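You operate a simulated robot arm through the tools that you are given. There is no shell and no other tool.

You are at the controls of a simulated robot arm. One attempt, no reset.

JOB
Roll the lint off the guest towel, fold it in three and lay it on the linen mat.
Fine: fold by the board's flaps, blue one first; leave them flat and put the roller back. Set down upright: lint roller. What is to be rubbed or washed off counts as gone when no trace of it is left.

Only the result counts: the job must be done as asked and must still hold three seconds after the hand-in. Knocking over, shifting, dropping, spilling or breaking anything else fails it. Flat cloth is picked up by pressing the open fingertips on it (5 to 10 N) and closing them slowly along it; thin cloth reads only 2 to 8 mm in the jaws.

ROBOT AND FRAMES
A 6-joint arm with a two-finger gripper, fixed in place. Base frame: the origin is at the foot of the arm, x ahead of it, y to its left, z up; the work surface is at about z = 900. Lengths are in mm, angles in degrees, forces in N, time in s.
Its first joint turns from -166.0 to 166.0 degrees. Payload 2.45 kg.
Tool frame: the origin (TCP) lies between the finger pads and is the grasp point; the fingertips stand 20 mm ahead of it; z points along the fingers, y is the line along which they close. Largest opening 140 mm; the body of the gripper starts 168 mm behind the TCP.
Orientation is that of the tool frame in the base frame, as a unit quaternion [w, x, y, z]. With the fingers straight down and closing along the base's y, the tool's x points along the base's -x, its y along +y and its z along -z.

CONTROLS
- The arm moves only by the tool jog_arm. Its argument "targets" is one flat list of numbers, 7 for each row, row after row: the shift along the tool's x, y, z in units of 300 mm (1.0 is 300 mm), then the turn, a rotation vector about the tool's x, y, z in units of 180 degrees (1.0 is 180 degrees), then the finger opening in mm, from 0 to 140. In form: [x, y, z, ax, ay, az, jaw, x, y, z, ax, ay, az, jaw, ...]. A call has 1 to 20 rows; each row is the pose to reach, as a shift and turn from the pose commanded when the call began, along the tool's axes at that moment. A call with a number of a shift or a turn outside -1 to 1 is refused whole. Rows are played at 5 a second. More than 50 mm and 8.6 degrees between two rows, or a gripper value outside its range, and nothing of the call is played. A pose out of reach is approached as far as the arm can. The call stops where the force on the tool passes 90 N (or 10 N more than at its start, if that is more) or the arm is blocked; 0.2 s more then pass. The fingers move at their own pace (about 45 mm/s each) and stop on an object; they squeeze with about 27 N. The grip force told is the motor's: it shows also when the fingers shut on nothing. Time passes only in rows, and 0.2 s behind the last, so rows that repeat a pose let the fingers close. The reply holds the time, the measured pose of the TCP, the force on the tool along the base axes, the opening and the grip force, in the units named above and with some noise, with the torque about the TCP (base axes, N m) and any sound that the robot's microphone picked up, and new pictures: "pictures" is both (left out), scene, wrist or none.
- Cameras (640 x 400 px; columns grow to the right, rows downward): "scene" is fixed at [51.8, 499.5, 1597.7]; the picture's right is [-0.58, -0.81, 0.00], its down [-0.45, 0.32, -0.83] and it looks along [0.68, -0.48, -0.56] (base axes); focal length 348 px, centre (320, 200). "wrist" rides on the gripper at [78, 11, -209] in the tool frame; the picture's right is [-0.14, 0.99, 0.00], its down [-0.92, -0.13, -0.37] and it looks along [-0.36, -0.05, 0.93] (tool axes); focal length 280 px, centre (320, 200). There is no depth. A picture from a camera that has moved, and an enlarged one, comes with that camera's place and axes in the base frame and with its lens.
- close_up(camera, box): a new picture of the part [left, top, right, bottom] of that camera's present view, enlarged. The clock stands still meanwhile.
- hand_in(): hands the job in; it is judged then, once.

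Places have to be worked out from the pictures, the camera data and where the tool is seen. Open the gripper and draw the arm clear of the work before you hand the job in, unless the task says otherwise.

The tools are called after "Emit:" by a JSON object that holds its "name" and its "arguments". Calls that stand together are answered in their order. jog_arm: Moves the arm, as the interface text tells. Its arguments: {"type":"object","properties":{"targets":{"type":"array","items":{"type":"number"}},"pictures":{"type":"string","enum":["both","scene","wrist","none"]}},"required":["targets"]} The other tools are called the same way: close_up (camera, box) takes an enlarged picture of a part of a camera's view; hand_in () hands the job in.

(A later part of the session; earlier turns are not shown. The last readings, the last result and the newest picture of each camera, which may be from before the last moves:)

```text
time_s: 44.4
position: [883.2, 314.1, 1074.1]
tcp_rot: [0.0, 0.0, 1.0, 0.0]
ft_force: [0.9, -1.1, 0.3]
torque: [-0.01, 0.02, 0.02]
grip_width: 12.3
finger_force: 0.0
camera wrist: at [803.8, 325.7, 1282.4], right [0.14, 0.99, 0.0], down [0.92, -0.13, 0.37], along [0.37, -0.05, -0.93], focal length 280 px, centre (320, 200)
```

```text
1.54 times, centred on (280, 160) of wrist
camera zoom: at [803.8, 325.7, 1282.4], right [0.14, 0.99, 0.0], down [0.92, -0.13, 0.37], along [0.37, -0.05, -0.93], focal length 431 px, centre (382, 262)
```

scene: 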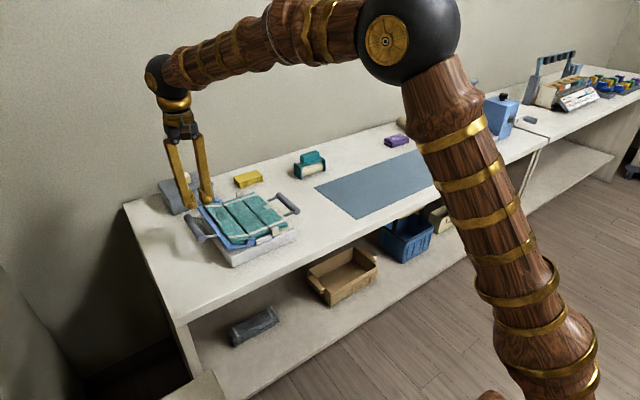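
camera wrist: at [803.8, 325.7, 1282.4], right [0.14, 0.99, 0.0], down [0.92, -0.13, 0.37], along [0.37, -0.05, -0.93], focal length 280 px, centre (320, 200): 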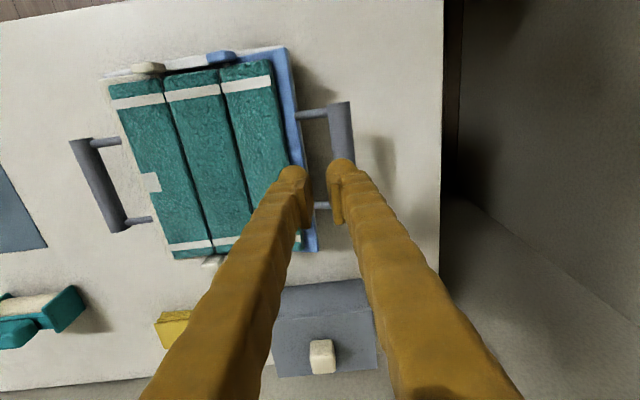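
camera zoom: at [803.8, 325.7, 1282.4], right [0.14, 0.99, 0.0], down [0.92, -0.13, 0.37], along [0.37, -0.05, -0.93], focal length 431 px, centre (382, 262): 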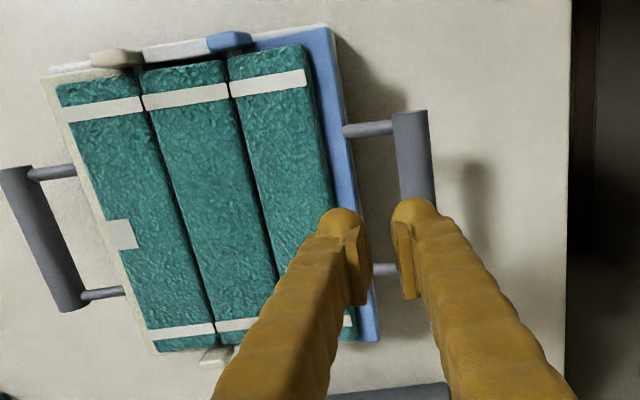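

The flap slipped out of the fingertip grip and is sitting slightly raised. I'll wait a second to see whether it's still settling.

Emit:
{"name": "jog_arm", "arguments": {"targets": [0, 0, -0.02, 0, 0, 0, 40, 0, 0, -0.04, 0, 0, 0, 40, 0, 0, -0.04, 0, 0, 0, 40, 0, 0, -0.04, 0, 0, 0, 40, 0, 0, -0.04, 0, 0, 0, 40], "pictures": "wrist"}}

Emit:
{"name": "close_up", "arguments": {"camera": "scene", "box": [170, 150, 310, 275]}}

```text
time_s: 45.6
position: [880.2, 313.2, 1086.7]
tcp_rot: [0.0, 0.0, 1.0, 0.0]
ft_force: [-1.0, -0.6, -0.4]
torque: [0.03, -0.01, -0.01]
grip_width: 40.0
finger_force: 0.1
camera wrist: at [803.0, 325.6, 1294.6], right [0.14, 0.99, 0.0], down [0.92, -0.13, 0.37], along [0.36, -0.05, -0.93], focal length 280 px, centre (320, 200)
```

wrist: 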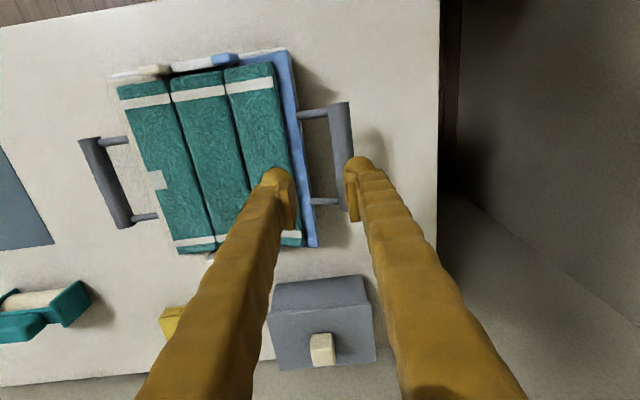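

```text
3.20 times, centred on (240, 212) of scene
camera zoom: at [51.8, 499.5, 1597.7], right [-0.58, -0.81, 0.0], down [-0.45, 0.32, -0.83], along [0.68, -0.48, -0.56], focal length 1113 px, centre (576, 160)
```

zoom: 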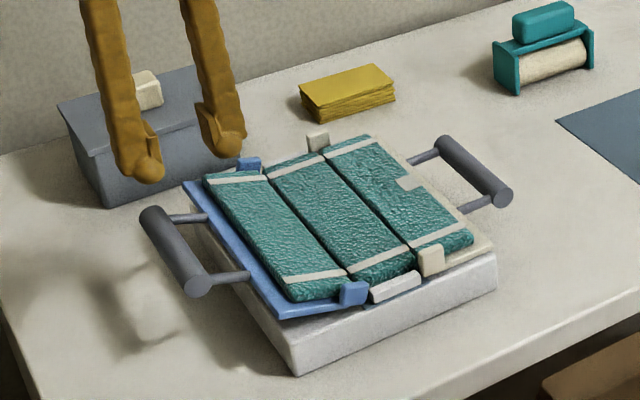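

The flap stays where it was left (hinge friction holds it ~18° up). From both views the bar is now at about y 343, z 991, putting the hinge near y 222, z 971. I'll re-grip deeper, with the bar at the TCP; first move above it.

Emit:
{"name": "jog_arm", "arguments": {"targets": [0, 0.049, 0, 0, 0, 0, 36, 0, 0.0983, 0.05, 0, 0, 0, 36, 0, 0.0983, 0.135, 0, 0, 0, 36, 0, 0.0983, 0.2, 0, 0, 0, 36, 0, 0.0983, 0.2, 0, 0, 0, 36], "pictures": "wrist"}}

Emit:
{"name": "close_up", "arguments": {"camera": "wrist", "box": [220, 90, 400, 240]}}

Emit:
{"name": "close_up", "arguments": {"camera": "scene", "box": [170, 170, 270, 260]}}

```text
time_s: 46.8
position: [882.4, 344.4, 1025.5]
tcp_rot: [-0.001, -0.001, 1.0, 0.0]
ft_force: [0.3, -0.2, -0.2]
torque: [0.0, -0.02, -0.02]
grip_width: 35.9
finger_force: 0.1
camera wrist: at [803.8, 356.7, 1234.1], right [0.14, 0.99, 0.0], down [0.92, -0.13, 0.37], along [0.37, -0.05, -0.93], focal length 280 px, centre (320, 200)
```

wrist: 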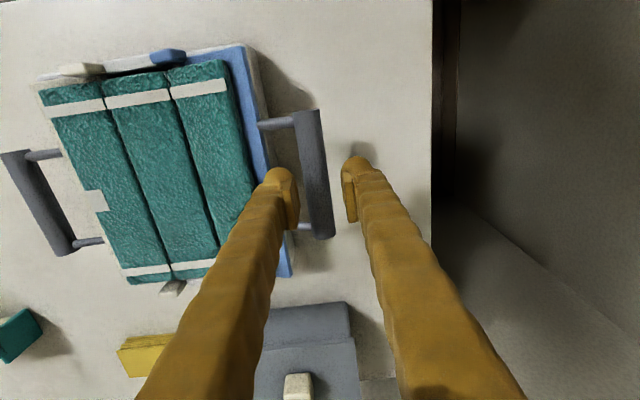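

```text
2.67 times, centred on (310, 165) of wrist
camera zoom: at [803.8, 356.7, 1234.1], right [0.14, 0.99, 0.0], down [0.92, -0.13, 0.37], along [0.37, -0.05, -0.93], focal length 748 px, centre (347, 293)
```

zoom: 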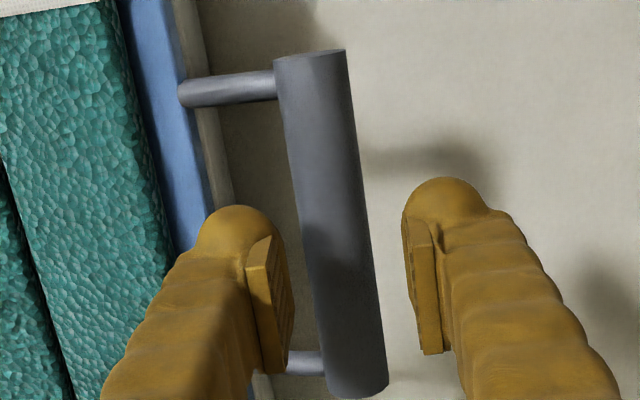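

```text
4.44 times, centred on (220, 215) of scene
camera zoom: at [51.8, 499.5, 1597.7], right [-0.58, -0.81, 0.0], down [-0.45, 0.32, -0.83], along [0.68, -0.48, -0.56], focal length 1546 px, centre (764, 133)
```

zoom: 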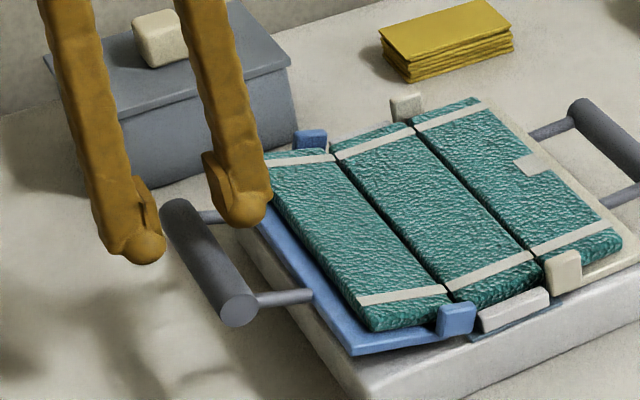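

Compared with the earlier grip, the bar is about 3 mm to −y of the jaw centre. I'll shift −3 mm in y, go down 34 mm so the bar is at pad centre, and close.

Emit:
{"name": "jog_arm", "arguments": {"targets": [0, -0.005, 0.0, 0, 0, 0, 36, 0, -0.01, 0.06, 0, 0, 0, 36, 0, -0.01, 0.115, 0, 0, 0, 36, 0, -0.01, 0.115, 0, 0, 0, 36], "pictures": "wrist"}}

Emit:
{"name": "close_up", "arguments": {"camera": "wrist", "box": [220, 90, 400, 240]}}

Emit:
{"name": "close_up", "arguments": {"camera": "scene", "box": [170, 170, 270, 260]}}

```text
time_s: 47.8
position: [882.7, 342.7, 989.5]
tcp_rot: [0.001, 0.001, 1.0, 0.0]
ft_force: [-0.6, 1.5, 0.3]
torque: [-0.01, 0.03, -0.05]
grip_width: 35.8
finger_force: 0.1
camera wrist: at [803.2, 354.6, 1198.3], right [0.14, 0.99, 0.0], down [0.92, -0.13, 0.37], along [0.36, -0.05, -0.93], focal length 280 px, centre (320, 200)
```

wrist: 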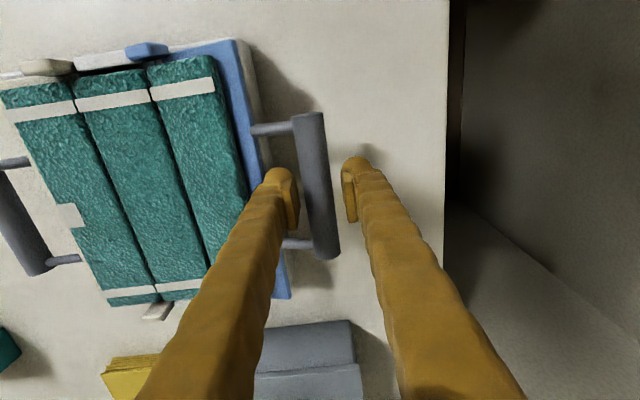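

```text
2.67 times, centred on (310, 165) of wrist
camera zoom: at [803.2, 354.6, 1198.3], right [0.14, 0.99, 0.0], down [0.92, -0.13, 0.37], along [0.36, -0.05, -0.93], focal length 748 px, centre (347, 293)
```

zoom: 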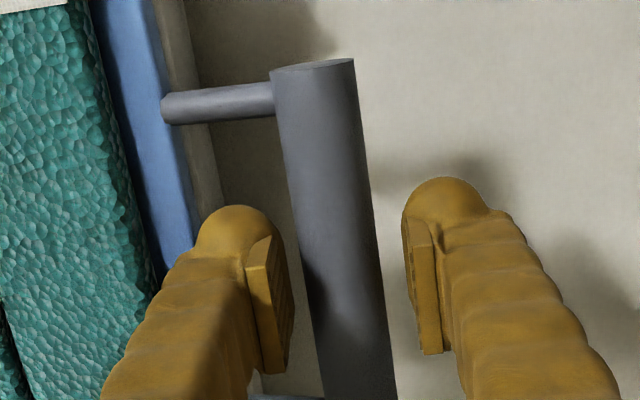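

```text
4.44 times, centred on (220, 215) of scene
camera zoom: at [51.8, 499.5, 1597.7], right [-0.58, -0.81, 0.0], down [-0.45, 0.32, -0.83], along [0.68, -0.48, -0.56], focal length 1546 px, centre (764, 133)
```

zoom: 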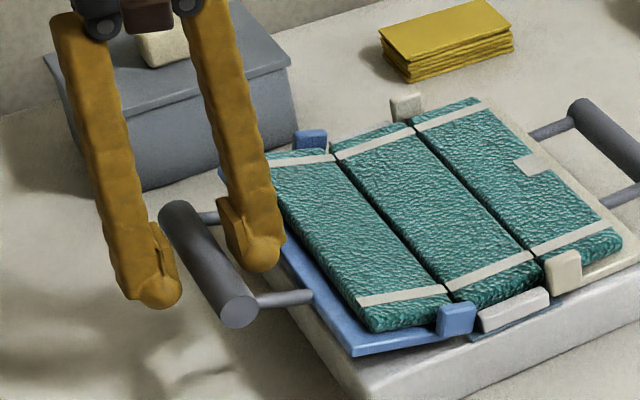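

The bar is now at mid-pad, nearly centred. Closing with a 1 mm −y correction.

Emit:
{"name": "jog_arm", "arguments": {"targets": [0, -0.0033, 0, 0, 0, 0, 30, 0, -0.0033, 0, 0, 0, 0, 24, 0, -0.0033, 0, 0, 0, 0, 16, 0, -0.0033, 0, 0, 0, 0, 10, 0, -0.0033, 0, 0, 0, 0, 10, 0, -0.0033, 0, 0, 0, 0, 10], "pictures": "wrist"}}

Emit:
{"name": "close_up", "arguments": {"camera": "wrist", "box": [220, 90, 400, 240]}}

```text
time_s: 49.2
position: [882.5, 341.2, 989.7]
tcp_rot: [0.0, 0.0, 1.0, 0.001]
ft_force: [1.9, 15.4, 1.2]
torque: [0.11, -0.06, 1.01]
grip_width: 22.0
finger_force: 44.6
camera wrist: at [803.0, 353.3, 1198.8], right [0.14, 0.99, 0.0], down [0.92, -0.13, 0.37], along [0.37, -0.05, -0.93], focal length 280 px, centre (320, 200)
```

wrist: 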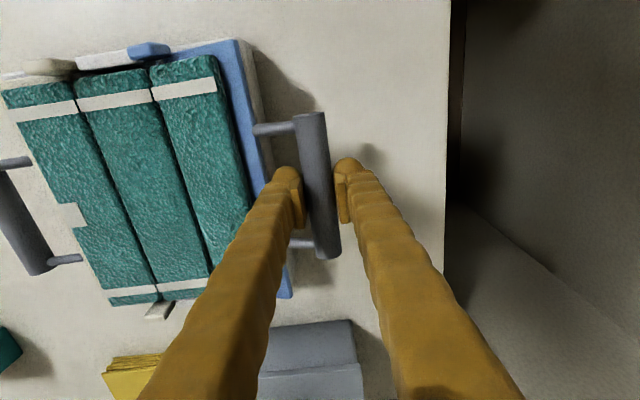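

```text
2.67 times, centred on (310, 165) of wrist
camera zoom: at [803.0, 353.3, 1198.8], right [0.14, 0.99, 0.0], down [0.92, -0.13, 0.37], along [0.37, -0.05, -0.93], focal length 748 px, centre (347, 293)
```

zoom: 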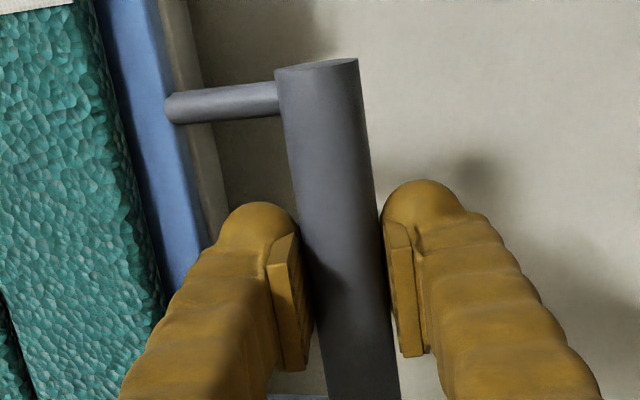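

Solid grip at 22 mm with the bar at mid-pad. I'll continue along the arc (hinge about 120 mm toward −y and 19 mm below the current bar position) for ~21° and check forces.

Emit:
{"name": "jog_arm", "arguments": {"targets": [0, -0.001, -0.0257, 0, 0, 0, 10, 0, -0.007, -0.0497, 0, 0, 0, 10, 0, -0.0147, -0.0733, 0, 0, 0, 10, 0, -0.0237, -0.0963, 0, 0, 0, 10, 0, -0.034, -0.1187, 0, 0, 0, 10, 0, -0.0457, -0.1407, 0, 0, 0, 10], "pictures": "scene"}}

```text
time_s: 50.6
position: [882.0, 324.5, 1030.3]
tcp_rot: [-0.001, 0.0, 1.0, -0.001]
ft_force: [24.9, -34.8, -23.8]
torque: [0.08, -0.62, 0.94]
grip_width: 20.5
finger_force: 45.5
```

scene: 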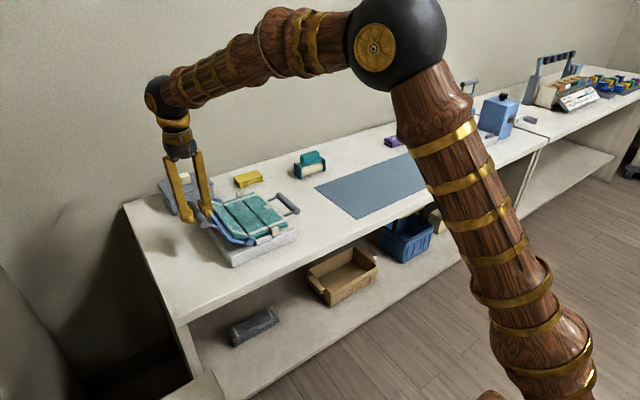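

The force now pulls the tool inward/down (−35 y, −24 z), so I'm slightly outside the true arc. Checking the grip visually.

Emit:
{"name": "close_up", "arguments": {"camera": "scene", "box": [170, 160, 270, 250]}}

Emit:
{"name": "close_up", "arguments": {"camera": "wrist", "box": [220, 90, 400, 240]}}

```text
4.44 times, centred on (220, 205) of scene
camera zoom: at [51.8, 499.5, 1597.7], right [-0.58, -0.81, 0.0], down [-0.45, 0.32, -0.83], along [0.68, -0.48, -0.56], focal length 1546 px, centre (764, 178)
```

zoom: 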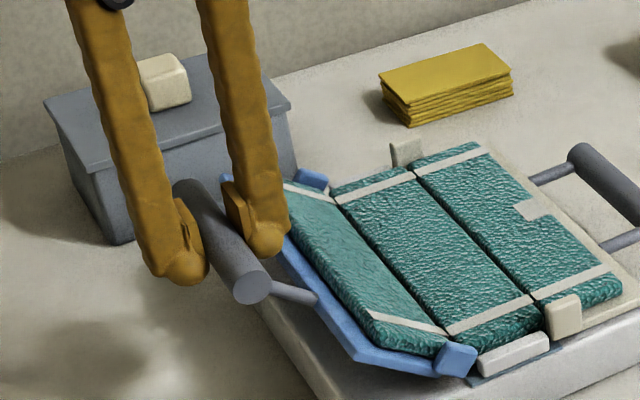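

```text
2.67 times, centred on (310, 165) of wrist
camera zoom: at [803.2, 337.4, 1240.1], right [0.14, 0.99, 0.0], down [0.92, -0.13, 0.37], along [0.36, -0.05, -0.93], focal length 748 px, centre (347, 293)
```

zoom: 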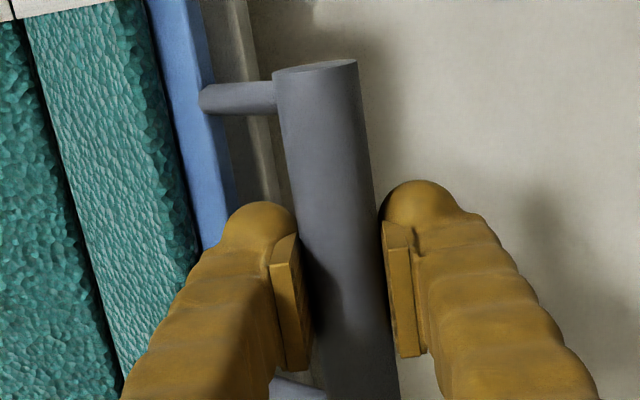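

The bar is still right at the TCP. Points so far fit a hinge around y 228, z 971; I'll correct inward about 2 mm and proceed another ~13°.

Emit:
{"name": "jog_arm", "arguments": {"targets": [0, -0.0117, -0.005, 0, 0, 0, 10, 0, -0.02, -0.0183, 0, 0, 0, 10, 0, -0.031, -0.0307, 0, 0, 0, 10, 0, -0.045, -0.0473, 0, 0, 0, 10, 0, -0.0593, -0.063, 0, 0, 0, 10], "pictures": "none"}}

Emit:
{"name": "close_up", "arguments": {"camera": "scene", "box": [170, 150, 270, 240]}}

```text
time_s: 51.8
position: [881.5, 309.8, 1051.4]
tcp_rot: [-0.002, 0.001, 1.0, 0.0]
ft_force: [0.2, -31.7, -34.6]
torque: [0.31, -0.03, 0.46]
grip_width: 19.9
finger_force: 44.9
```

```text
4.44 times, centred on (220, 195) of scene
camera zoom: at [51.8, 499.5, 1597.7], right [-0.58, -0.81, 0.0], down [-0.45, 0.32, -0.83], along [0.68, -0.48, -0.56], focal length 1546 px, centre (764, 222)
```

zoom: 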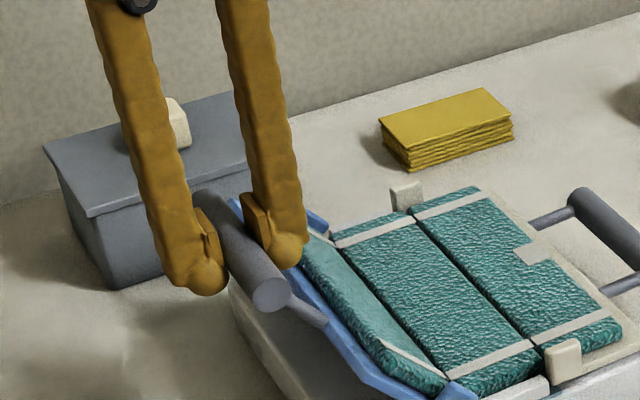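

The bar remains at the TCP; the fit is now hinge ≈ (229.5, 971), radius ≈ 114. There's still ~47 N radial load, so I'll ease 2.5 mm inward to measure how it responds.

Emit:
{"name": "jog_arm", "arguments": {"targets": [0, -0.003, 0.003, 0, 0, 0, 10, 0, -0.006, 0.006, 0, 0, 0, 10, 0, -0.006, 0.006, 0, 0, 0, 10], "pictures": "none"}}

```text
time_s: 52.6
position: [880.9, 309.5, 1051.1]
tcp_rot: [0.0, 0.0, 1.0, 0.001]
ft_force: [-11.3, -7.6, -7.6]
torque: [-0.02, 0.17, 0.52]
grip_width: 19.7
finger_force: 44.6
```

Load dropped to ~11 N (about 14 N/mm stiffness). Proceed another 15° along the refined arc.

Emit:
{"name": "jog_arm", "arguments": {"targets": [0, -0.0133, -0.0108, 0, 0, 0, 10, 0, -0.0267, -0.021, 0, 0, 0, 10, 0, -0.0395, -0.0313, 0, 0, 0, 10, 0, -0.0527, -0.0413, 0, 0, 0, 10, 0, -0.0665, -0.0505, 0, 0, 0, 10, 0, -0.0807, -0.059, 0, 0, 0, 10], "pictures": "none"}}

Emit:
{"name": "close_up", "arguments": {"camera": "scene", "box": [170, 140, 270, 230]}}

```text
time_s: 54.0
position: [882.0, 283.2, 1068.2]
tcp_rot: [0.0, 0.001, 1.0, 0.0]
ft_force: [-26.3, 12.0, 16.2]
torque: [0.17, 0.05, 0.07]
grip_width: 19.6
finger_force: 44.8
```

```text
4.44 times, centred on (220, 185) of scene
camera zoom: at [51.8, 499.5, 1597.7], right [-0.58, -0.81, 0.0], down [-0.45, 0.32, -0.83], along [0.68, -0.48, -0.56], focal length 1546 px, centre (764, 267)
```

zoom: 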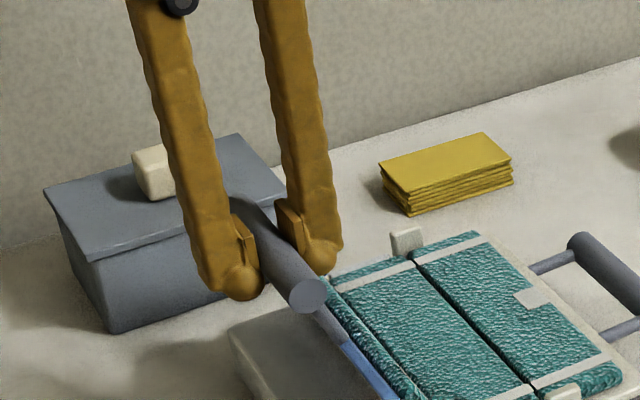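

Load is small (20 N outward) plus −26 N in x. I'll correct 1.4 mm outward, 2 mm in −x, and continue to near vertical.

Emit:
{"name": "jog_arm", "arguments": {"targets": [0.004, -0.024, -0.0145, 0, 0, 0, 10, 0.0067, -0.048, -0.0267, 0, 0, 0, 10, 0.0067, -0.0735, -0.0345, 0, 0, 0, 10, 0.0067, -0.099, -0.0413, 0, 0, 0, 10, 0.0067, -0.125, -0.0455, 0, 0, 0, 10, 0.0067, -0.1513, -0.0487, 0, 0, 0, 10], "pictures": "none"}}

Emit:
{"name": "close_up", "arguments": {"camera": "scene", "box": [170, 130, 310, 260]}}

```text
time_s: 55.4
position: [880.2, 238.4, 1081.6]
tcp_rot: [-0.001, -0.001, 1.0, 0.0]
ft_force: [3.5, 3.6, 4.7]
torque: [0.24, 0.04, 0.07]
grip_width: 19.4
finger_force: 44.3
```

```text
3.08 times, centred on (240, 195) of scene
camera zoom: at [51.8, 499.5, 1597.7], right [-0.58, -0.81, 0.0], down [-0.45, 0.32, -0.83], along [0.68, -0.48, -0.56], focal length 1070 px, centre (566, 215)
```

zoom: 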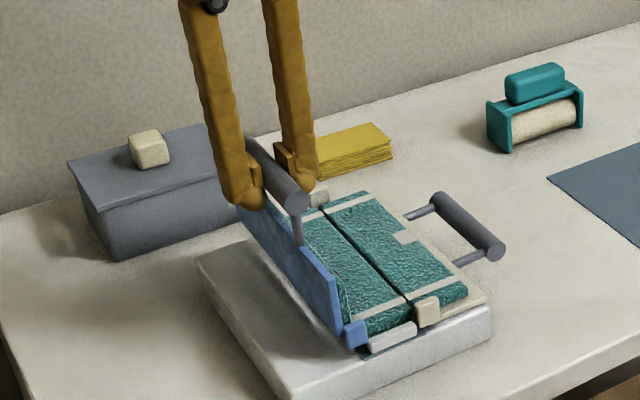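

The flap is near vertical with almost no load. Continue past vertical to about 110°.

Emit:
{"name": "jog_arm", "arguments": {"targets": [0, -0.028, -0.0012, 0, 0, 0, 10, 0, -0.056, -0.0003, 0, 0, 0, 10, 0.0017, -0.082, 0.0028, 0, 0, 0, 10, 0.0017, -0.108, 0.007, 0, 0, 0, 10, 0.0033, -0.1335, 0.0138, 0, 0, 0, 10, 0.0033, -0.1583, 0.0213, 0, 0, 0, 10], "pictures": "none"}}

Emit:
{"name": "close_up", "arguments": {"camera": "scene", "box": [170, 130, 310, 260]}}

```text
time_s: 56.8
position: [879.6, 188.9, 1075.1]
tcp_rot: [0.0, 0.002, 1.0, 0.0]
ft_force: [14.7, 1.5, 3.5]
torque: [0.27, 0.28, 0.06]
grip_width: 19.1
finger_force: 43.7
```

```text
3.08 times, centred on (240, 195) of scene
camera zoom: at [51.8, 499.5, 1597.7], right [-0.58, -0.81, 0.0], down [-0.45, 0.32, -0.83], along [0.68, -0.48, -0.56], focal length 1070 px, centre (566, 215)
```

zoom: 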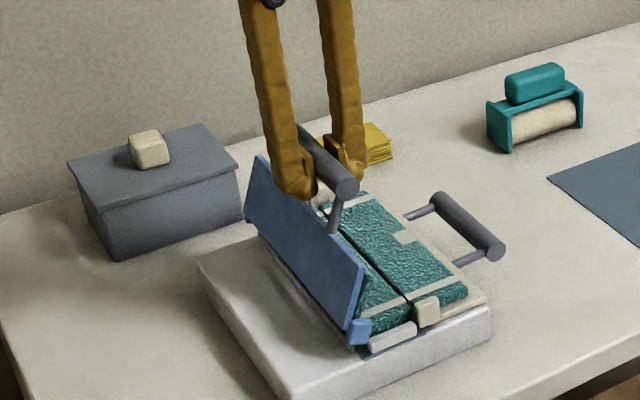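

Tracking well with low load. Continue to about 144°.

Emit:
{"name": "jog_arm", "arguments": {"targets": [-0.0017, -0.027, 0.0117, 0, 0, 0, 10, -0.0033, -0.053, 0.0253, 0, 0, 0, 10, -0.0033, -0.075, 0.039, 0, 0, 0, 10, -0.0033, -0.0963, 0.0543, 0, 0, 0, 10, -0.0033, -0.116, 0.0713, 0, 0, 0, 10, -0.0033, -0.135, 0.0893, 0, 0, 0, 10, -0.0033, -0.1523, 0.1087, 0, 0, 0, 10, -0.0033, -0.1683, 0.1293, 0, 0, 0, 10], "pictures": "none"}}

Emit:
{"name": "close_up", "arguments": {"camera": "scene", "box": [170, 130, 310, 260]}}

```text
time_s: 58.5
position: [881.9, 150.1, 1045.1]
tcp_rot: [0.003, 0.0, 1.0, 0.005]
ft_force: [-4.5, 8.5, 3.2]
torque: [0.0, -0.18, -0.22]
grip_width: 18.9
finger_force: 43.7
stopped in row 8: the force on the tool passed its limit at 108 N (the readings are from after the stop); the commanded pose is now the measured one
```

```text
3.08 times, centred on (240, 195) of scene
camera zoom: at [51.8, 499.5, 1597.7], right [-0.58, -0.81, 0.0], down [-0.45, 0.32, -0.83], along [0.68, -0.48, -0.56], focal length 1070 px, centre (566, 215)
```

zoom: 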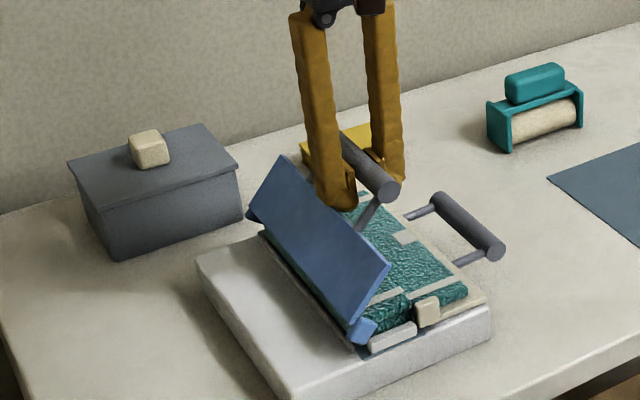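

The motion was blocked at about 137° on the arc (108 N). I'll look closely at what the +y finger may be touching.

Emit:
{"name": "close_up", "arguments": {"camera": "scene", "box": [225, 150, 295, 220]}}

Emit:
{"name": "close_up", "arguments": {"camera": "wrist", "box": [160, 60, 460, 280]}}

```text
5.71 times, centred on (260, 185) of scene
camera zoom: at [51.8, 499.5, 1597.7], right [-0.58, -0.81, 0.0], down [-0.45, 0.32, -0.83], along [0.68, -0.48, -0.56], focal length 1988 px, centre (663, 286)
```

zoom: 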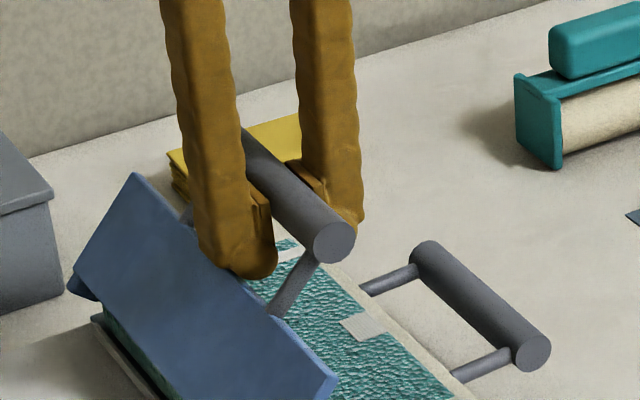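

```text
1.82 times, centred on (310, 170) of wrist
camera zoom: at [801.7, 159.9, 1254.0], right [0.14, 0.99, 0.01], down [0.92, -0.13, 0.37], along [0.37, -0.04, -0.93], focal length 510 px, centre (338, 254)
```

zoom: 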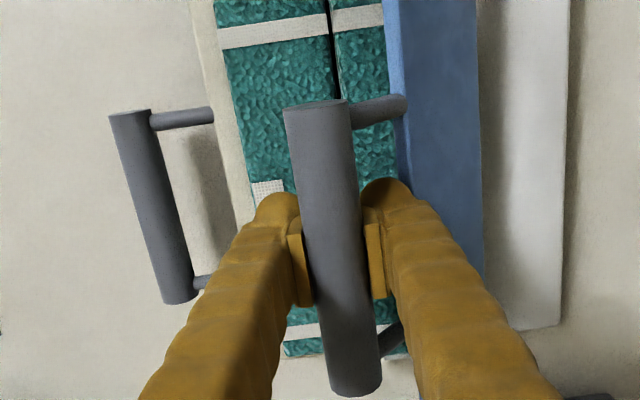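

The images show the bar has slid up in the pads: it's really at about (151, 1067) while the TCP is at 1045, so the +y finger tip runs into the plate edge. The hinge is thus nearer y 221, R ≈ 122. I'll loosen, rise 27 mm relative to the bar, and re-grip.

Emit:
{"name": "jog_arm", "arguments": {"targets": [0, 0, -0.01, 0, 0, 0, 22, 0, 0, -0.03, 0, 0, 0, 24, 0, 0, -0.06, 0, 0, 0, 30, 0, 0, -0.09, 0, 0, 0, 34, 0, 0, -0.09, 0, 0, 0, 34], "pictures": "wrist"}}

Emit:
{"name": "close_up", "arguments": {"camera": "scene", "box": [225, 140, 295, 210]}}

Emit:
{"name": "close_up", "arguments": {"camera": "wrist", "box": [160, 60, 460, 280]}}

```text
time_s: 59.7
position: [882.3, 148.1, 1072.9]
tcp_rot: [0.004, -0.001, 1.0, 0.005]
ft_force: [-0.3, -0.9, 0.2]
torque: [-0.02, 0.03, 0.0]
grip_width: 34.1
finger_force: 0.2
camera wrist: at [801.8, 158.5, 1280.7], right [0.14, 0.99, 0.01], down [0.92, -0.13, 0.37], along [0.37, -0.04, -0.93], focal length 280 px, centre (320, 200)
```

wrist: 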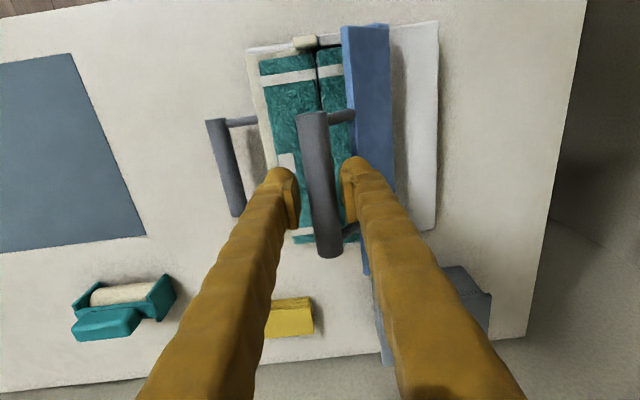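

```text
5.71 times, centred on (260, 175) of scene
camera zoom: at [51.8, 499.5, 1597.7], right [-0.58, -0.81, 0.0], down [-0.45, 0.32, -0.83], along [0.68, -0.48, -0.56], focal length 1988 px, centre (663, 343)
```

zoom: 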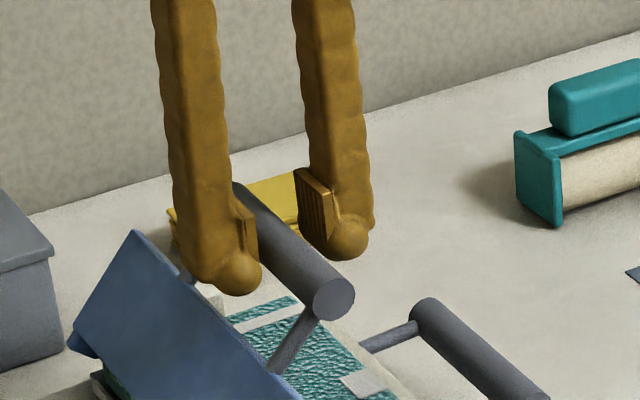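

```text
1.82 times, centred on (310, 170) of wrist
camera zoom: at [801.8, 158.5, 1280.7], right [0.14, 0.99, 0.01], down [0.92, -0.13, 0.37], along [0.37, -0.04, -0.93], focal length 510 px, centre (338, 254)
```

zoom: 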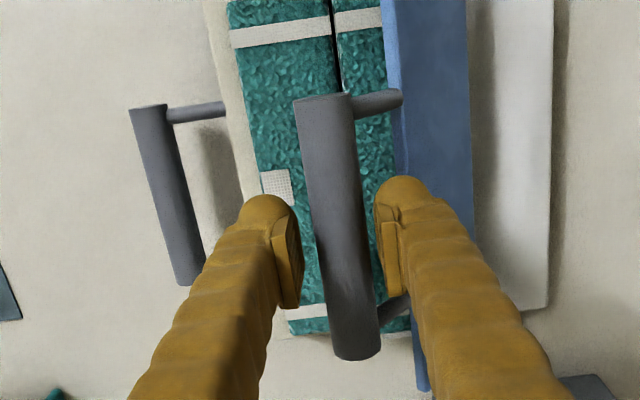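

Bar is at (152, 1068) and the flap holds. Refit using all points: hinge (222, 968), R 122. I'll shift +3.5 mm in y and close with the TCP 5 mm above the bar.

Emit:
{"name": "jog_arm", "arguments": {"targets": [0, 0.0117, 0, 0, 0, 0, 34, 0, 0.0117, 0, 0, 0, 0, 26, 0, 0.0117, 0, 0, 0, 0, 18, 0, 0.0117, 0, 0, 0, 0, 10, 0, 0.0117, 0, 0, 0, 0, 10, 0, 0.0117, 0, 0, 0, 0, 10], "pictures": "none"}}

Emit:
{"name": "close_up", "arguments": {"camera": "scene", "box": [225, 140, 295, 210]}}

```text
time_s: 61.1
position: [882.2, 152.3, 1070.7]
tcp_rot: [0.002, -0.001, 1.0, 0.005]
ft_force: [1.3, -2.3, 1.2]
torque: [0.01, -0.03, -0.99]
grip_width: 22.3
finger_force: 45.0
```

```text
5.71 times, centred on (260, 175) of scene
camera zoom: at [51.8, 499.5, 1597.7], right [-0.58, -0.81, 0.0], down [-0.45, 0.32, -0.83], along [0.68, -0.48, -0.56], focal length 1988 px, centre (663, 343)
```

zoom: 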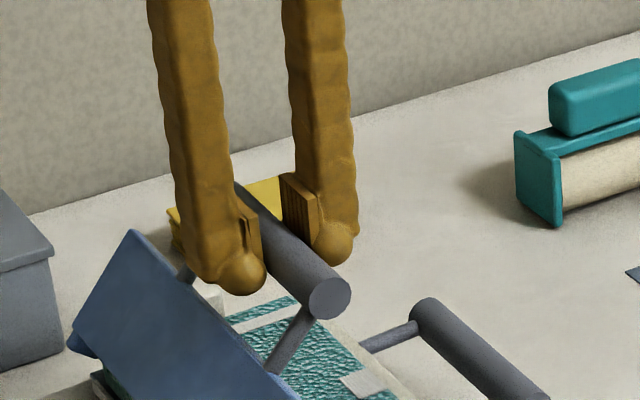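

Grip is good with no side load. Continue along the arc to ~148°.

Emit:
{"name": "jog_arm", "arguments": {"targets": [0, -0.022, 0.0163, 0, 0, 0, 10, 0, -0.0437, 0.0343, 0, 0, 0, 10, 0, -0.0643, 0.0543, 0, 0, 0, 10, 0, -0.0833, 0.0753, 0, 0, 0, 10, 0, -0.1007, 0.0977, 0, 0, 0, 10, 0, -0.1167, 0.121, 0, 0, 0, 10], "pictures": "none"}}

Emit:
{"name": "close_up", "arguments": {"camera": "scene", "box": [225, 150, 305, 230]}}

```text
time_s: 61.8
position: [883.4, 150.2, 1065.0]
tcp_rot: [0.004, -0.003, 1.0, 0.01]
ft_force: [-1.3, 10.0, 1.1]
torque: [0.12, 0.19, -0.67]
grip_width: 19.7
finger_force: 44.4
stopped in row 3: the force on the tool passed its limit at 110 N (the readings are from after the stop); the commanded pose is now the measured one
```

```text
5.00 times, centred on (265, 190) of scene
camera zoom: at [51.8, 499.5, 1597.7], right [-0.58, -0.81, 0.0], down [-0.45, 0.32, -0.83], along [0.68, -0.48, -0.56], focal length 1739 px, centre (595, 250)
```

zoom: 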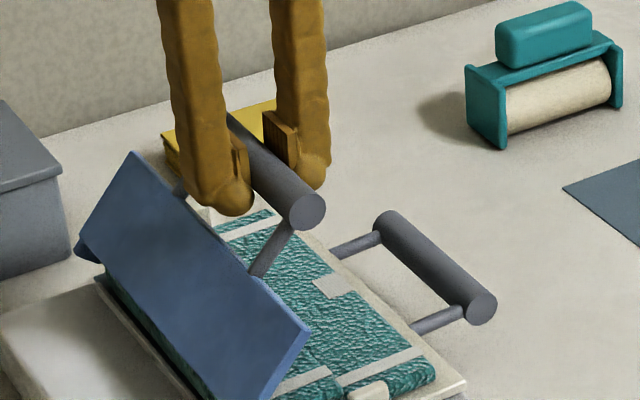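

Blocked again with the bar at the same spot (rotation ≈ 132°), which looks like the flap's mechanical stop rather than a finger collision. I'll look at the towel and hinge area closely.

Emit:
{"name": "close_up", "arguments": {"camera": "scene", "box": [200, 180, 300, 270]}}

Emit:
{"name": "close_up", "arguments": {"camera": "wrist", "box": [160, 0, 460, 280]}}

```text
4.44 times, centred on (250, 225) of scene
camera zoom: at [51.8, 499.5, 1597.7], right [-0.58, -0.81, 0.0], down [-0.45, 0.32, -0.83], along [0.68, -0.48, -0.56], focal length 1546 px, centre (631, 89)
```

zoom: 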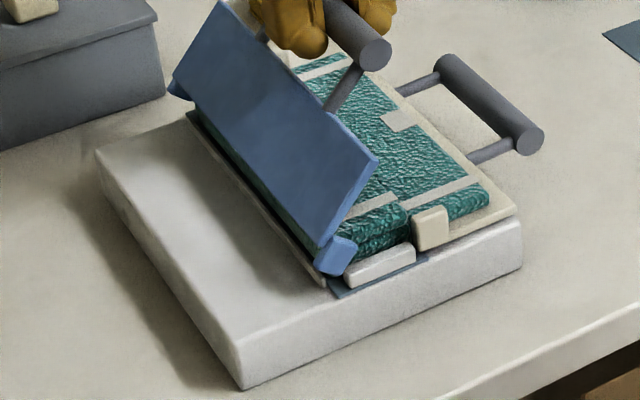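

```text
1.43 times, centred on (310, 140) of wrist
camera zoom: at [801.7, 157.5, 1273.4], right [0.13, 0.99, 0.02], down [0.92, -0.13, 0.37], along [0.37, -0.03, -0.93], focal length 401 px, centre (334, 286)
```

zoom: 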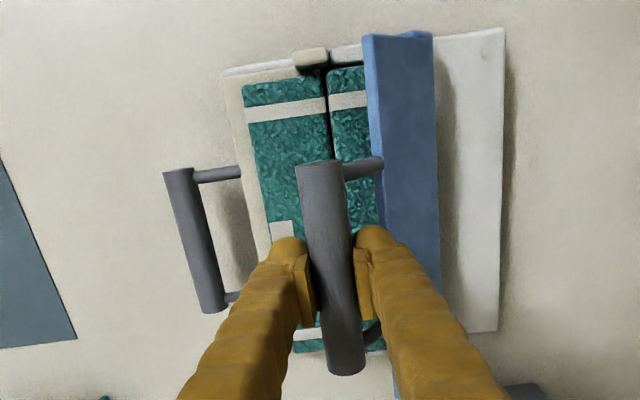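

The middle third now looks raised relative to the cream third and its stripe is offset, so the blue third appears laid over. I'll swing the flap back along the arc, first to about vertical, squaring up the tool's slight tilt on the way.

Emit:
{"name": "jog_arm", "arguments": {"targets": [0, 0.0317, -0.0193, 0.0011, 0.0004, 0.0003, 10, 0, 0.0637, -0.0347, 0.0021, 0.0009, 0.0006, 10, 0, 0.097, -0.047, 0.0032, 0.0013, 0.001, 10, 0, 0.1313, -0.0563, 0.0043, 0.0017, 0.0013, 10, 0, 0.166, -0.0627, 0.0053, 0.0022, 0.0016, 10, 0, 0.2013, -0.066, 0.0064, 0.0026, 0.0019, 10], "pictures": "wrist"}}

Emit:
{"name": "close_up", "arguments": {"camera": "scene", "box": [170, 130, 310, 260]}}

```text
time_s: 63.1
position: [882.0, 208.0, 1086.5]
tcp_rot: [0.002, 0.0, 1.0, -0.001]
ft_force: [12.1, -2.9, -1.7]
torque: [-0.26, -0.05, 0.02]
grip_width: 19.7
finger_force: 44.5
camera wrist: at [802.7, 220.7, 1295.0], right [0.14, 0.99, 0.0], down [0.92, -0.13, 0.37], along [0.37, -0.05, -0.93], focal length 280 px, centre (320, 200)
```

wrist: 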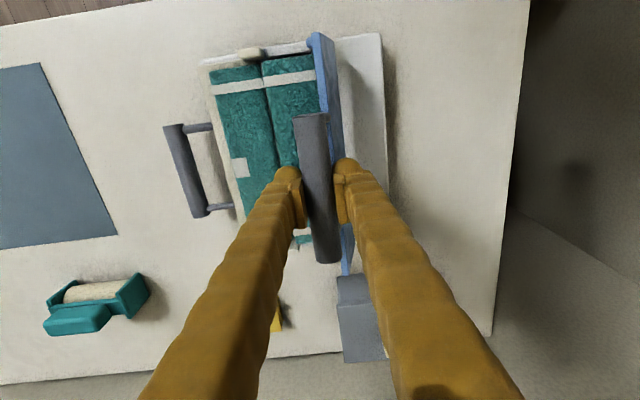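

```text
3.08 times, centred on (240, 195) of scene
camera zoom: at [51.8, 499.5, 1597.7], right [-0.58, -0.81, 0.0], down [-0.45, 0.32, -0.83], along [0.68, -0.48, -0.56], focal length 1070 px, centre (566, 215)
```

zoom: 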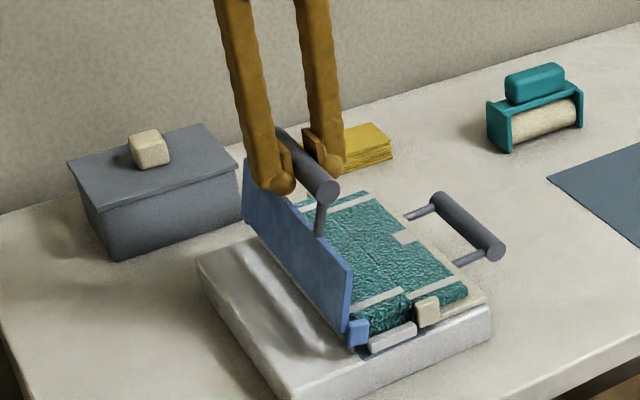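

The flap is near vertical again with the folded third left lying on the middle. Continuing the return arc to ~56°.

Emit:
{"name": "jog_arm", "arguments": {"targets": [0, 0.0267, -0.0012, 0, 0, 0, 10, 0, 0.0533, -0.0017, 0, 0, 0, 10, 0, 0.0815, 0.001, 0, 0, 0, 10, 0, 0.1097, 0.0043, 0, 0, 0, 10, 0, 0.1647, 0.018, 0, 0, 0, 10, 0, 0.2173, 0.039, 0, 0, 0, 10, 0, 0.2663, 0.0677, 0, 0, 0, 10], "pictures": "none"}}

Emit:
{"name": "close_up", "arguments": {"camera": "scene", "box": [170, 130, 310, 260]}}

```text
time_s: 64.8
position: [882.6, 288.9, 1066.6]
tcp_rot: [0.0, 0.0, 1.0, 0.0]
ft_force: [-21.9, -0.5, -0.7]
torque: [-0.02, 0.23, -0.1]
grip_width: 19.6
finger_force: 44.1
```

```text
3.08 times, centred on (240, 195) of scene
camera zoom: at [51.8, 499.5, 1597.7], right [-0.58, -0.81, 0.0], down [-0.45, 0.32, -0.83], along [0.68, -0.48, -0.56], focal length 1070 px, centre (566, 215)
```

zoom: 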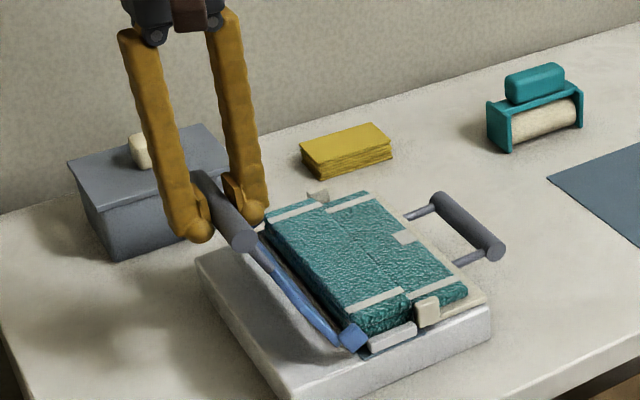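

The blue third lies neatly over the middle. Continuing the flap down to near 8°.

Emit:
{"name": "jog_arm", "arguments": {"targets": [0.005, 0.0235, 0.0168, 0, 0, 0, 10, 0.005, 0.0447, 0.0347, 0, 0, 0, 10, 0.005, 0.065, 0.0545, 0, 0, 0, 10, 0.005, 0.0843, 0.0757, 0, 0, 0, 10, 0.005, 0.1177, 0.1213, 0, 0, 0, 10, 0.005, 0.1443, 0.1717, 0, 0, 0, 10, 0.005, 0.1637, 0.225, 0, 0, 0, 10, 0.005, 0.1753, 0.2803, 0, 0, 0, 10], "pictures": "none"}}

Emit:
{"name": "close_up", "arguments": {"camera": "scene", "box": [170, 150, 310, 275]}}

```text
time_s: 66.5
position: [882.9, 340.8, 981.5]
tcp_rot: [0.001, 0.0, 1.0, -0.001]
ft_force: [7.0, -0.2, 0.8]
torque: [-0.11, 0.54, 0.01]
grip_width: 19.3
finger_force: 44.8
```

```text
3.20 times, centred on (240, 212) of scene
camera zoom: at [51.8, 499.5, 1597.7], right [-0.58, -0.81, 0.0], down [-0.45, 0.32, -0.83], along [0.68, -0.48, -0.56], focal length 1113 px, centre (576, 160)
```

zoom: 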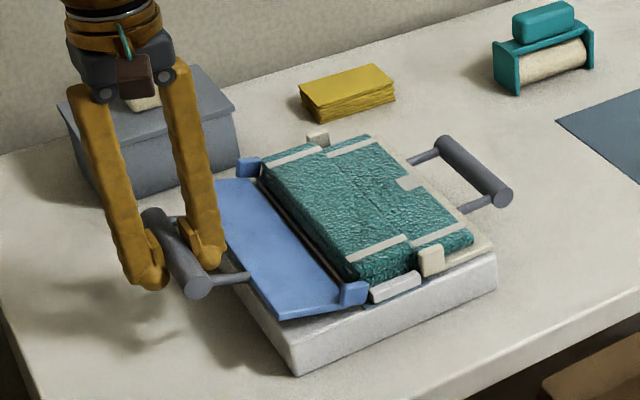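

Nearly flat. Lowering the last ~33 mm gently.

Emit:
{"name": "jog_arm", "arguments": {"targets": [0, 0.0027, 0.03, 0, 0, 0, 10, 0, 0.004, 0.0567, 0, 0, 0, 10, 0, 0.0033, 0.083, 0, 0, 0, 10, 0, 0.0013, 0.1, 0, 0, 0, 10, 0, 0.0007, 0.107, 0, 0, 0, 10], "pictures": "none"}}

Emit:
{"name": "close_up", "arguments": {"camera": "scene", "box": [170, 150, 310, 275]}}

```text
time_s: 67.8
position: [881.6, 341.8, 948.6]
tcp_rot: [0.002, 0.0, 1.0, 0.0]
ft_force: [15.3, 51.3, -2.9]
torque: [-0.46, -0.15, -0.15]
grip_width: 19.5
finger_force: 44.8
```

```text
3.20 times, centred on (240, 212) of scene
camera zoom: at [51.8, 499.5, 1597.7], right [-0.58, -0.81, 0.0], down [-0.45, 0.32, -0.83], along [0.68, -0.48, -0.56], focal length 1113 px, centre (576, 160)
```

zoom: 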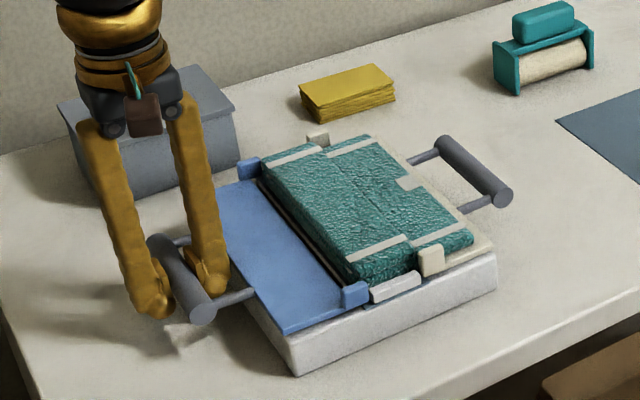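

Side load of 51 N in +y; the bar is still ~8 mm above flat. I'll ease +3 mm in y and continue down 6 mm.

Emit:
{"name": "jog_arm", "arguments": {"targets": [0, 0.005, 0.0, 0, 0, 0, 10, 0, 0.01, 0.008, 0, 0, 0, 10, 0, 0.01, 0.02, 0, 0, 0, 10, 0, 0.01, 0.02, 0, 0, 0, 10], "pictures": "none"}}

Emit:
{"name": "close_up", "arguments": {"camera": "scene", "box": [170, 150, 310, 275]}}

```text
time_s: 68.8
position: [882.3, 342.5, 942.3]
tcp_rot: [0.001, 0.0, 1.0, -0.002]
ft_force: [25.6, -7.9, 2.2]
torque: [0.03, 0.19, 0.07]
grip_width: 19.4
finger_force: 44.1
```

```text
3.20 times, centred on (240, 212) of scene
camera zoom: at [51.8, 499.5, 1597.7], right [-0.58, -0.81, 0.0], down [-0.45, 0.32, -0.83], along [0.68, -0.48, -0.56], focal length 1113 px, centre (576, 160)
```

zoom: 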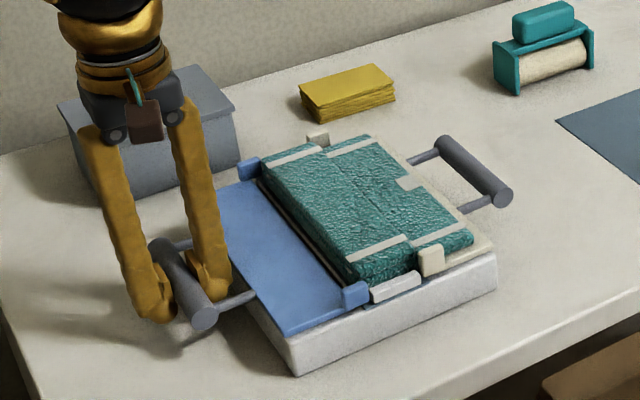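

Very close to flat. Lower 3 mm more.

Emit:
{"name": "jog_arm", "arguments": {"targets": [0, 0, 0.005, 0, 0, 0, 10, 0, 0, 0.01, 0, 0, 0, 10, 0, 0, 0.01, 0, 0, 0, 10], "pictures": "none"}}

Emit:
{"name": "close_up", "arguments": {"camera": "scene", "box": [175, 180, 315, 275]}}

```text
time_s: 69.5
position: [881.5, 341.5, 940.4]
tcp_rot: [0.002, 0.0, 1.0, -0.002]
ft_force: [30.9, -46.0, 32.0]
torque: [0.13, 0.11, 0.25]
grip_width: 19.3
finger_force: 45.0
```

```text
4.21 times, centred on (245, 228) of scene
camera zoom: at [51.8, 499.5, 1597.7], right [-0.58, -0.81, 0.0], down [-0.45, 0.32, -0.83], along [0.68, -0.48, -0.56], focal length 1464 px, centre (636, 84)
```

zoom: 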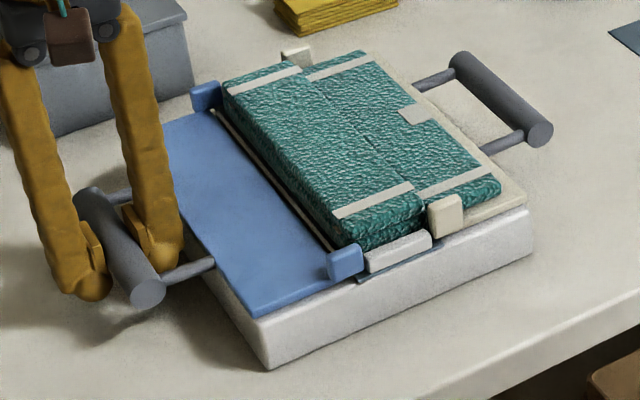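

The flap is flat again (bar end and plate corner match the original picture). I'll relieve the loads, open the jaws and lift off.

Emit:
{"name": "jog_arm", "arguments": {"targets": [-0.004, -0.008, -0.004, 0, 0, 0, 12, -0.004, -0.008, -0.004, 0, 0, 0, 24, -0.004, -0.008, -0.004, 0, 0, 0, 34, -0.004, -0.006, -0.004, 0, 0, 0, 36, -0.004, -0.006, -0.07, 0, 0, 0, 36, -0.004, -0.006, -0.17, 0, 0, 0, 36, -0.004, -0.006, -0.3, 0, 0, 0, 36], "pictures": "both"}}

Emit:
{"name": "close_up", "arguments": {"camera": "scene", "box": [175, 180, 315, 275]}}

```text
time_s: 71.2
position: [881.3, 342.4, 1029.5]
tcp_rot: [0.001, 0.0, 1.0, -0.001]
ft_force: [0.2, -0.7, -0.1]
torque: [-0.02, 0.02, -0.02]
grip_width: 36.1
finger_force: 0.2
camera wrist: at [803.9, 354.9, 1237.4], right [0.14, 0.99, 0.0], down [0.92, -0.13, 0.37], along [0.37, -0.05, -0.93], focal length 280 px, centre (320, 200)
```

scene: 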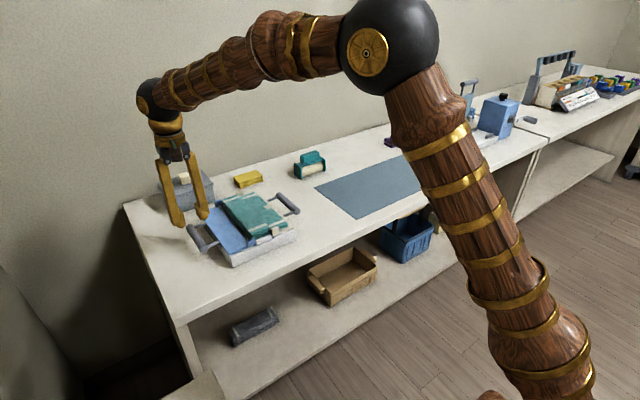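
wrist: 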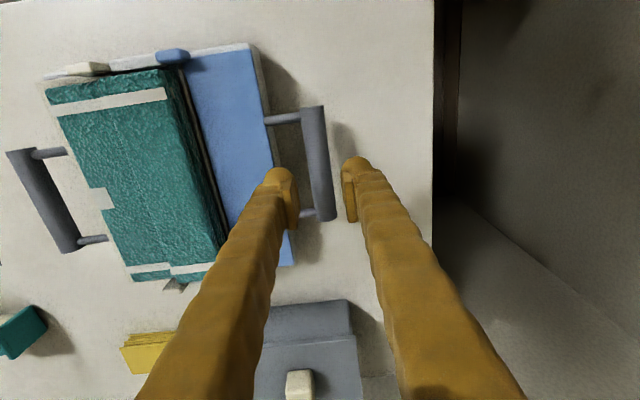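

```text
4.21 times, centred on (245, 228) of scene
camera zoom: at [51.8, 499.5, 1597.7], right [-0.58, -0.81, 0.0], down [-0.45, 0.32, -0.83], along [0.68, -0.48, -0.56], focal length 1464 px, centre (636, 84)
```

zoom: 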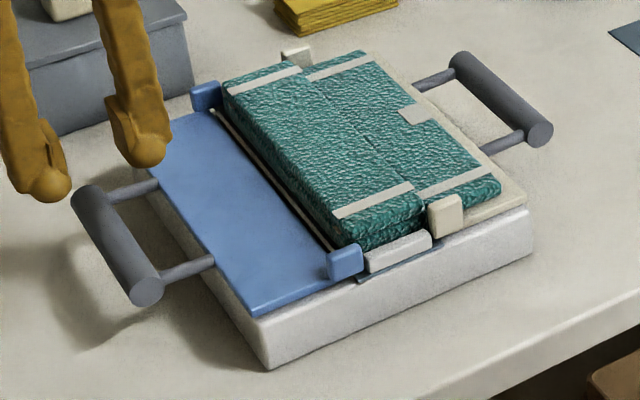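

Blue flap is flat and the blue third is folded over. Next the cream flap: its bar is at about (879, 40.5, 952). I'll move over there.

Emit:
{"name": "jog_arm", "arguments": {"targets": [0, -0.05, -0.12, 0, 0, 0, 36, 0, -0.18, -0.2, 0, 0, 0, 36, 0, -0.34, -0.2, 0, 0, 0, 36, 0, -0.5, -0.2, 0, 0, 0, 36, 0, -0.66, -0.2, 0, 0, 0, 36, 0, -0.82, -0.2, 0, 0, 0, 36, 0.0, -0.96, -0.2, 0, 0, 0, 36, 0.0, -1.0, -0.15, 0, 0, 0, 36, 0.0, -1.0, -0.05, 0, 0, 0, 36], "pictures": "both"}}

Emit:
{"name": "close_up", "arguments": {"camera": "wrist", "box": [220, 90, 400, 240]}}

Emit:
{"name": "close_up", "arguments": {"camera": "scene", "box": [210, 140, 330, 250]}}

```text
time_s: 73.2
position: [880.8, 41.6, 1047.1]
tcp_rot: [0.001, 0.0, 1.0, -0.001]
ft_force: [-0.1, 0.0, 0.5]
torque: [0.03, -0.01, -0.02]
grip_width: 36.1
finger_force: 0.1
camera wrist: at [801.5, 54.8, 1256.2], right [0.14, 0.99, 0.0], down [0.92, -0.13, 0.37], along [0.37, -0.05, -0.93], focal length 280 px, centre (320, 200)
```

scene: 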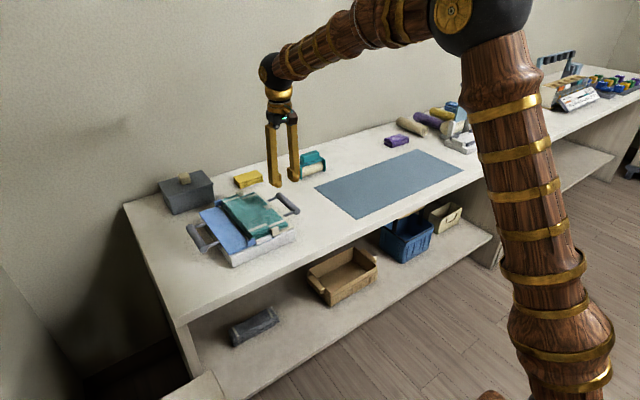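
wrist: 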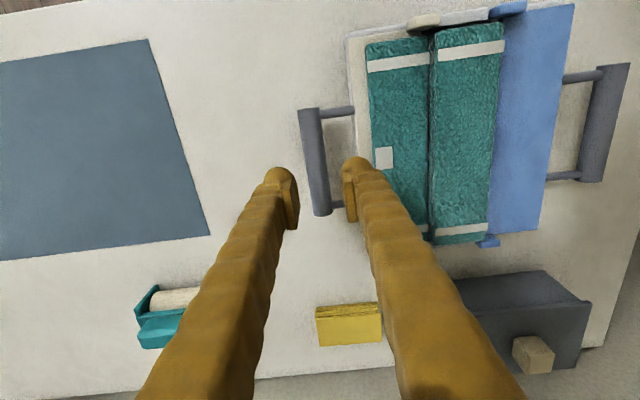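

```text
2.67 times, centred on (310, 165) of wrist
camera zoom: at [801.5, 54.8, 1256.2], right [0.14, 0.99, 0.0], down [0.92, -0.13, 0.37], along [0.37, -0.05, -0.93], focal length 748 px, centre (347, 293)
```

zoom: 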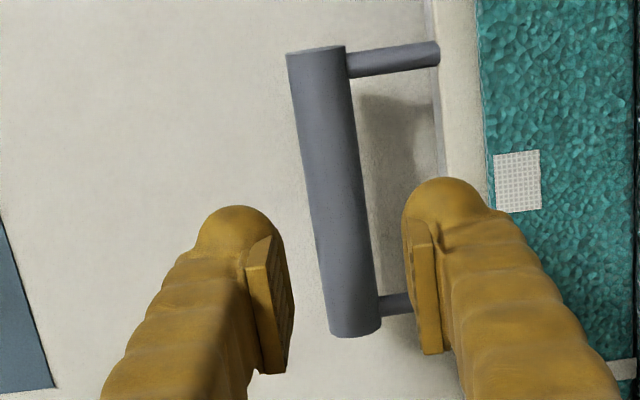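

```text
3.64 times, centred on (270, 195) of scene
camera zoom: at [51.8, 499.5, 1597.7], right [-0.58, -0.81, 0.0], down [-0.45, 0.32, -0.83], along [0.68, -0.48, -0.56], focal length 1265 px, centre (502, 218)
```

zoom: 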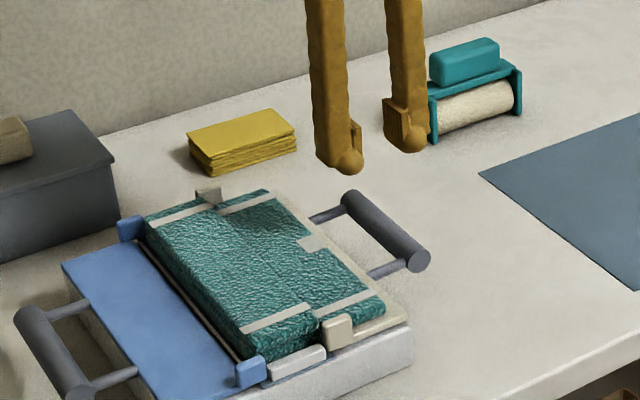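

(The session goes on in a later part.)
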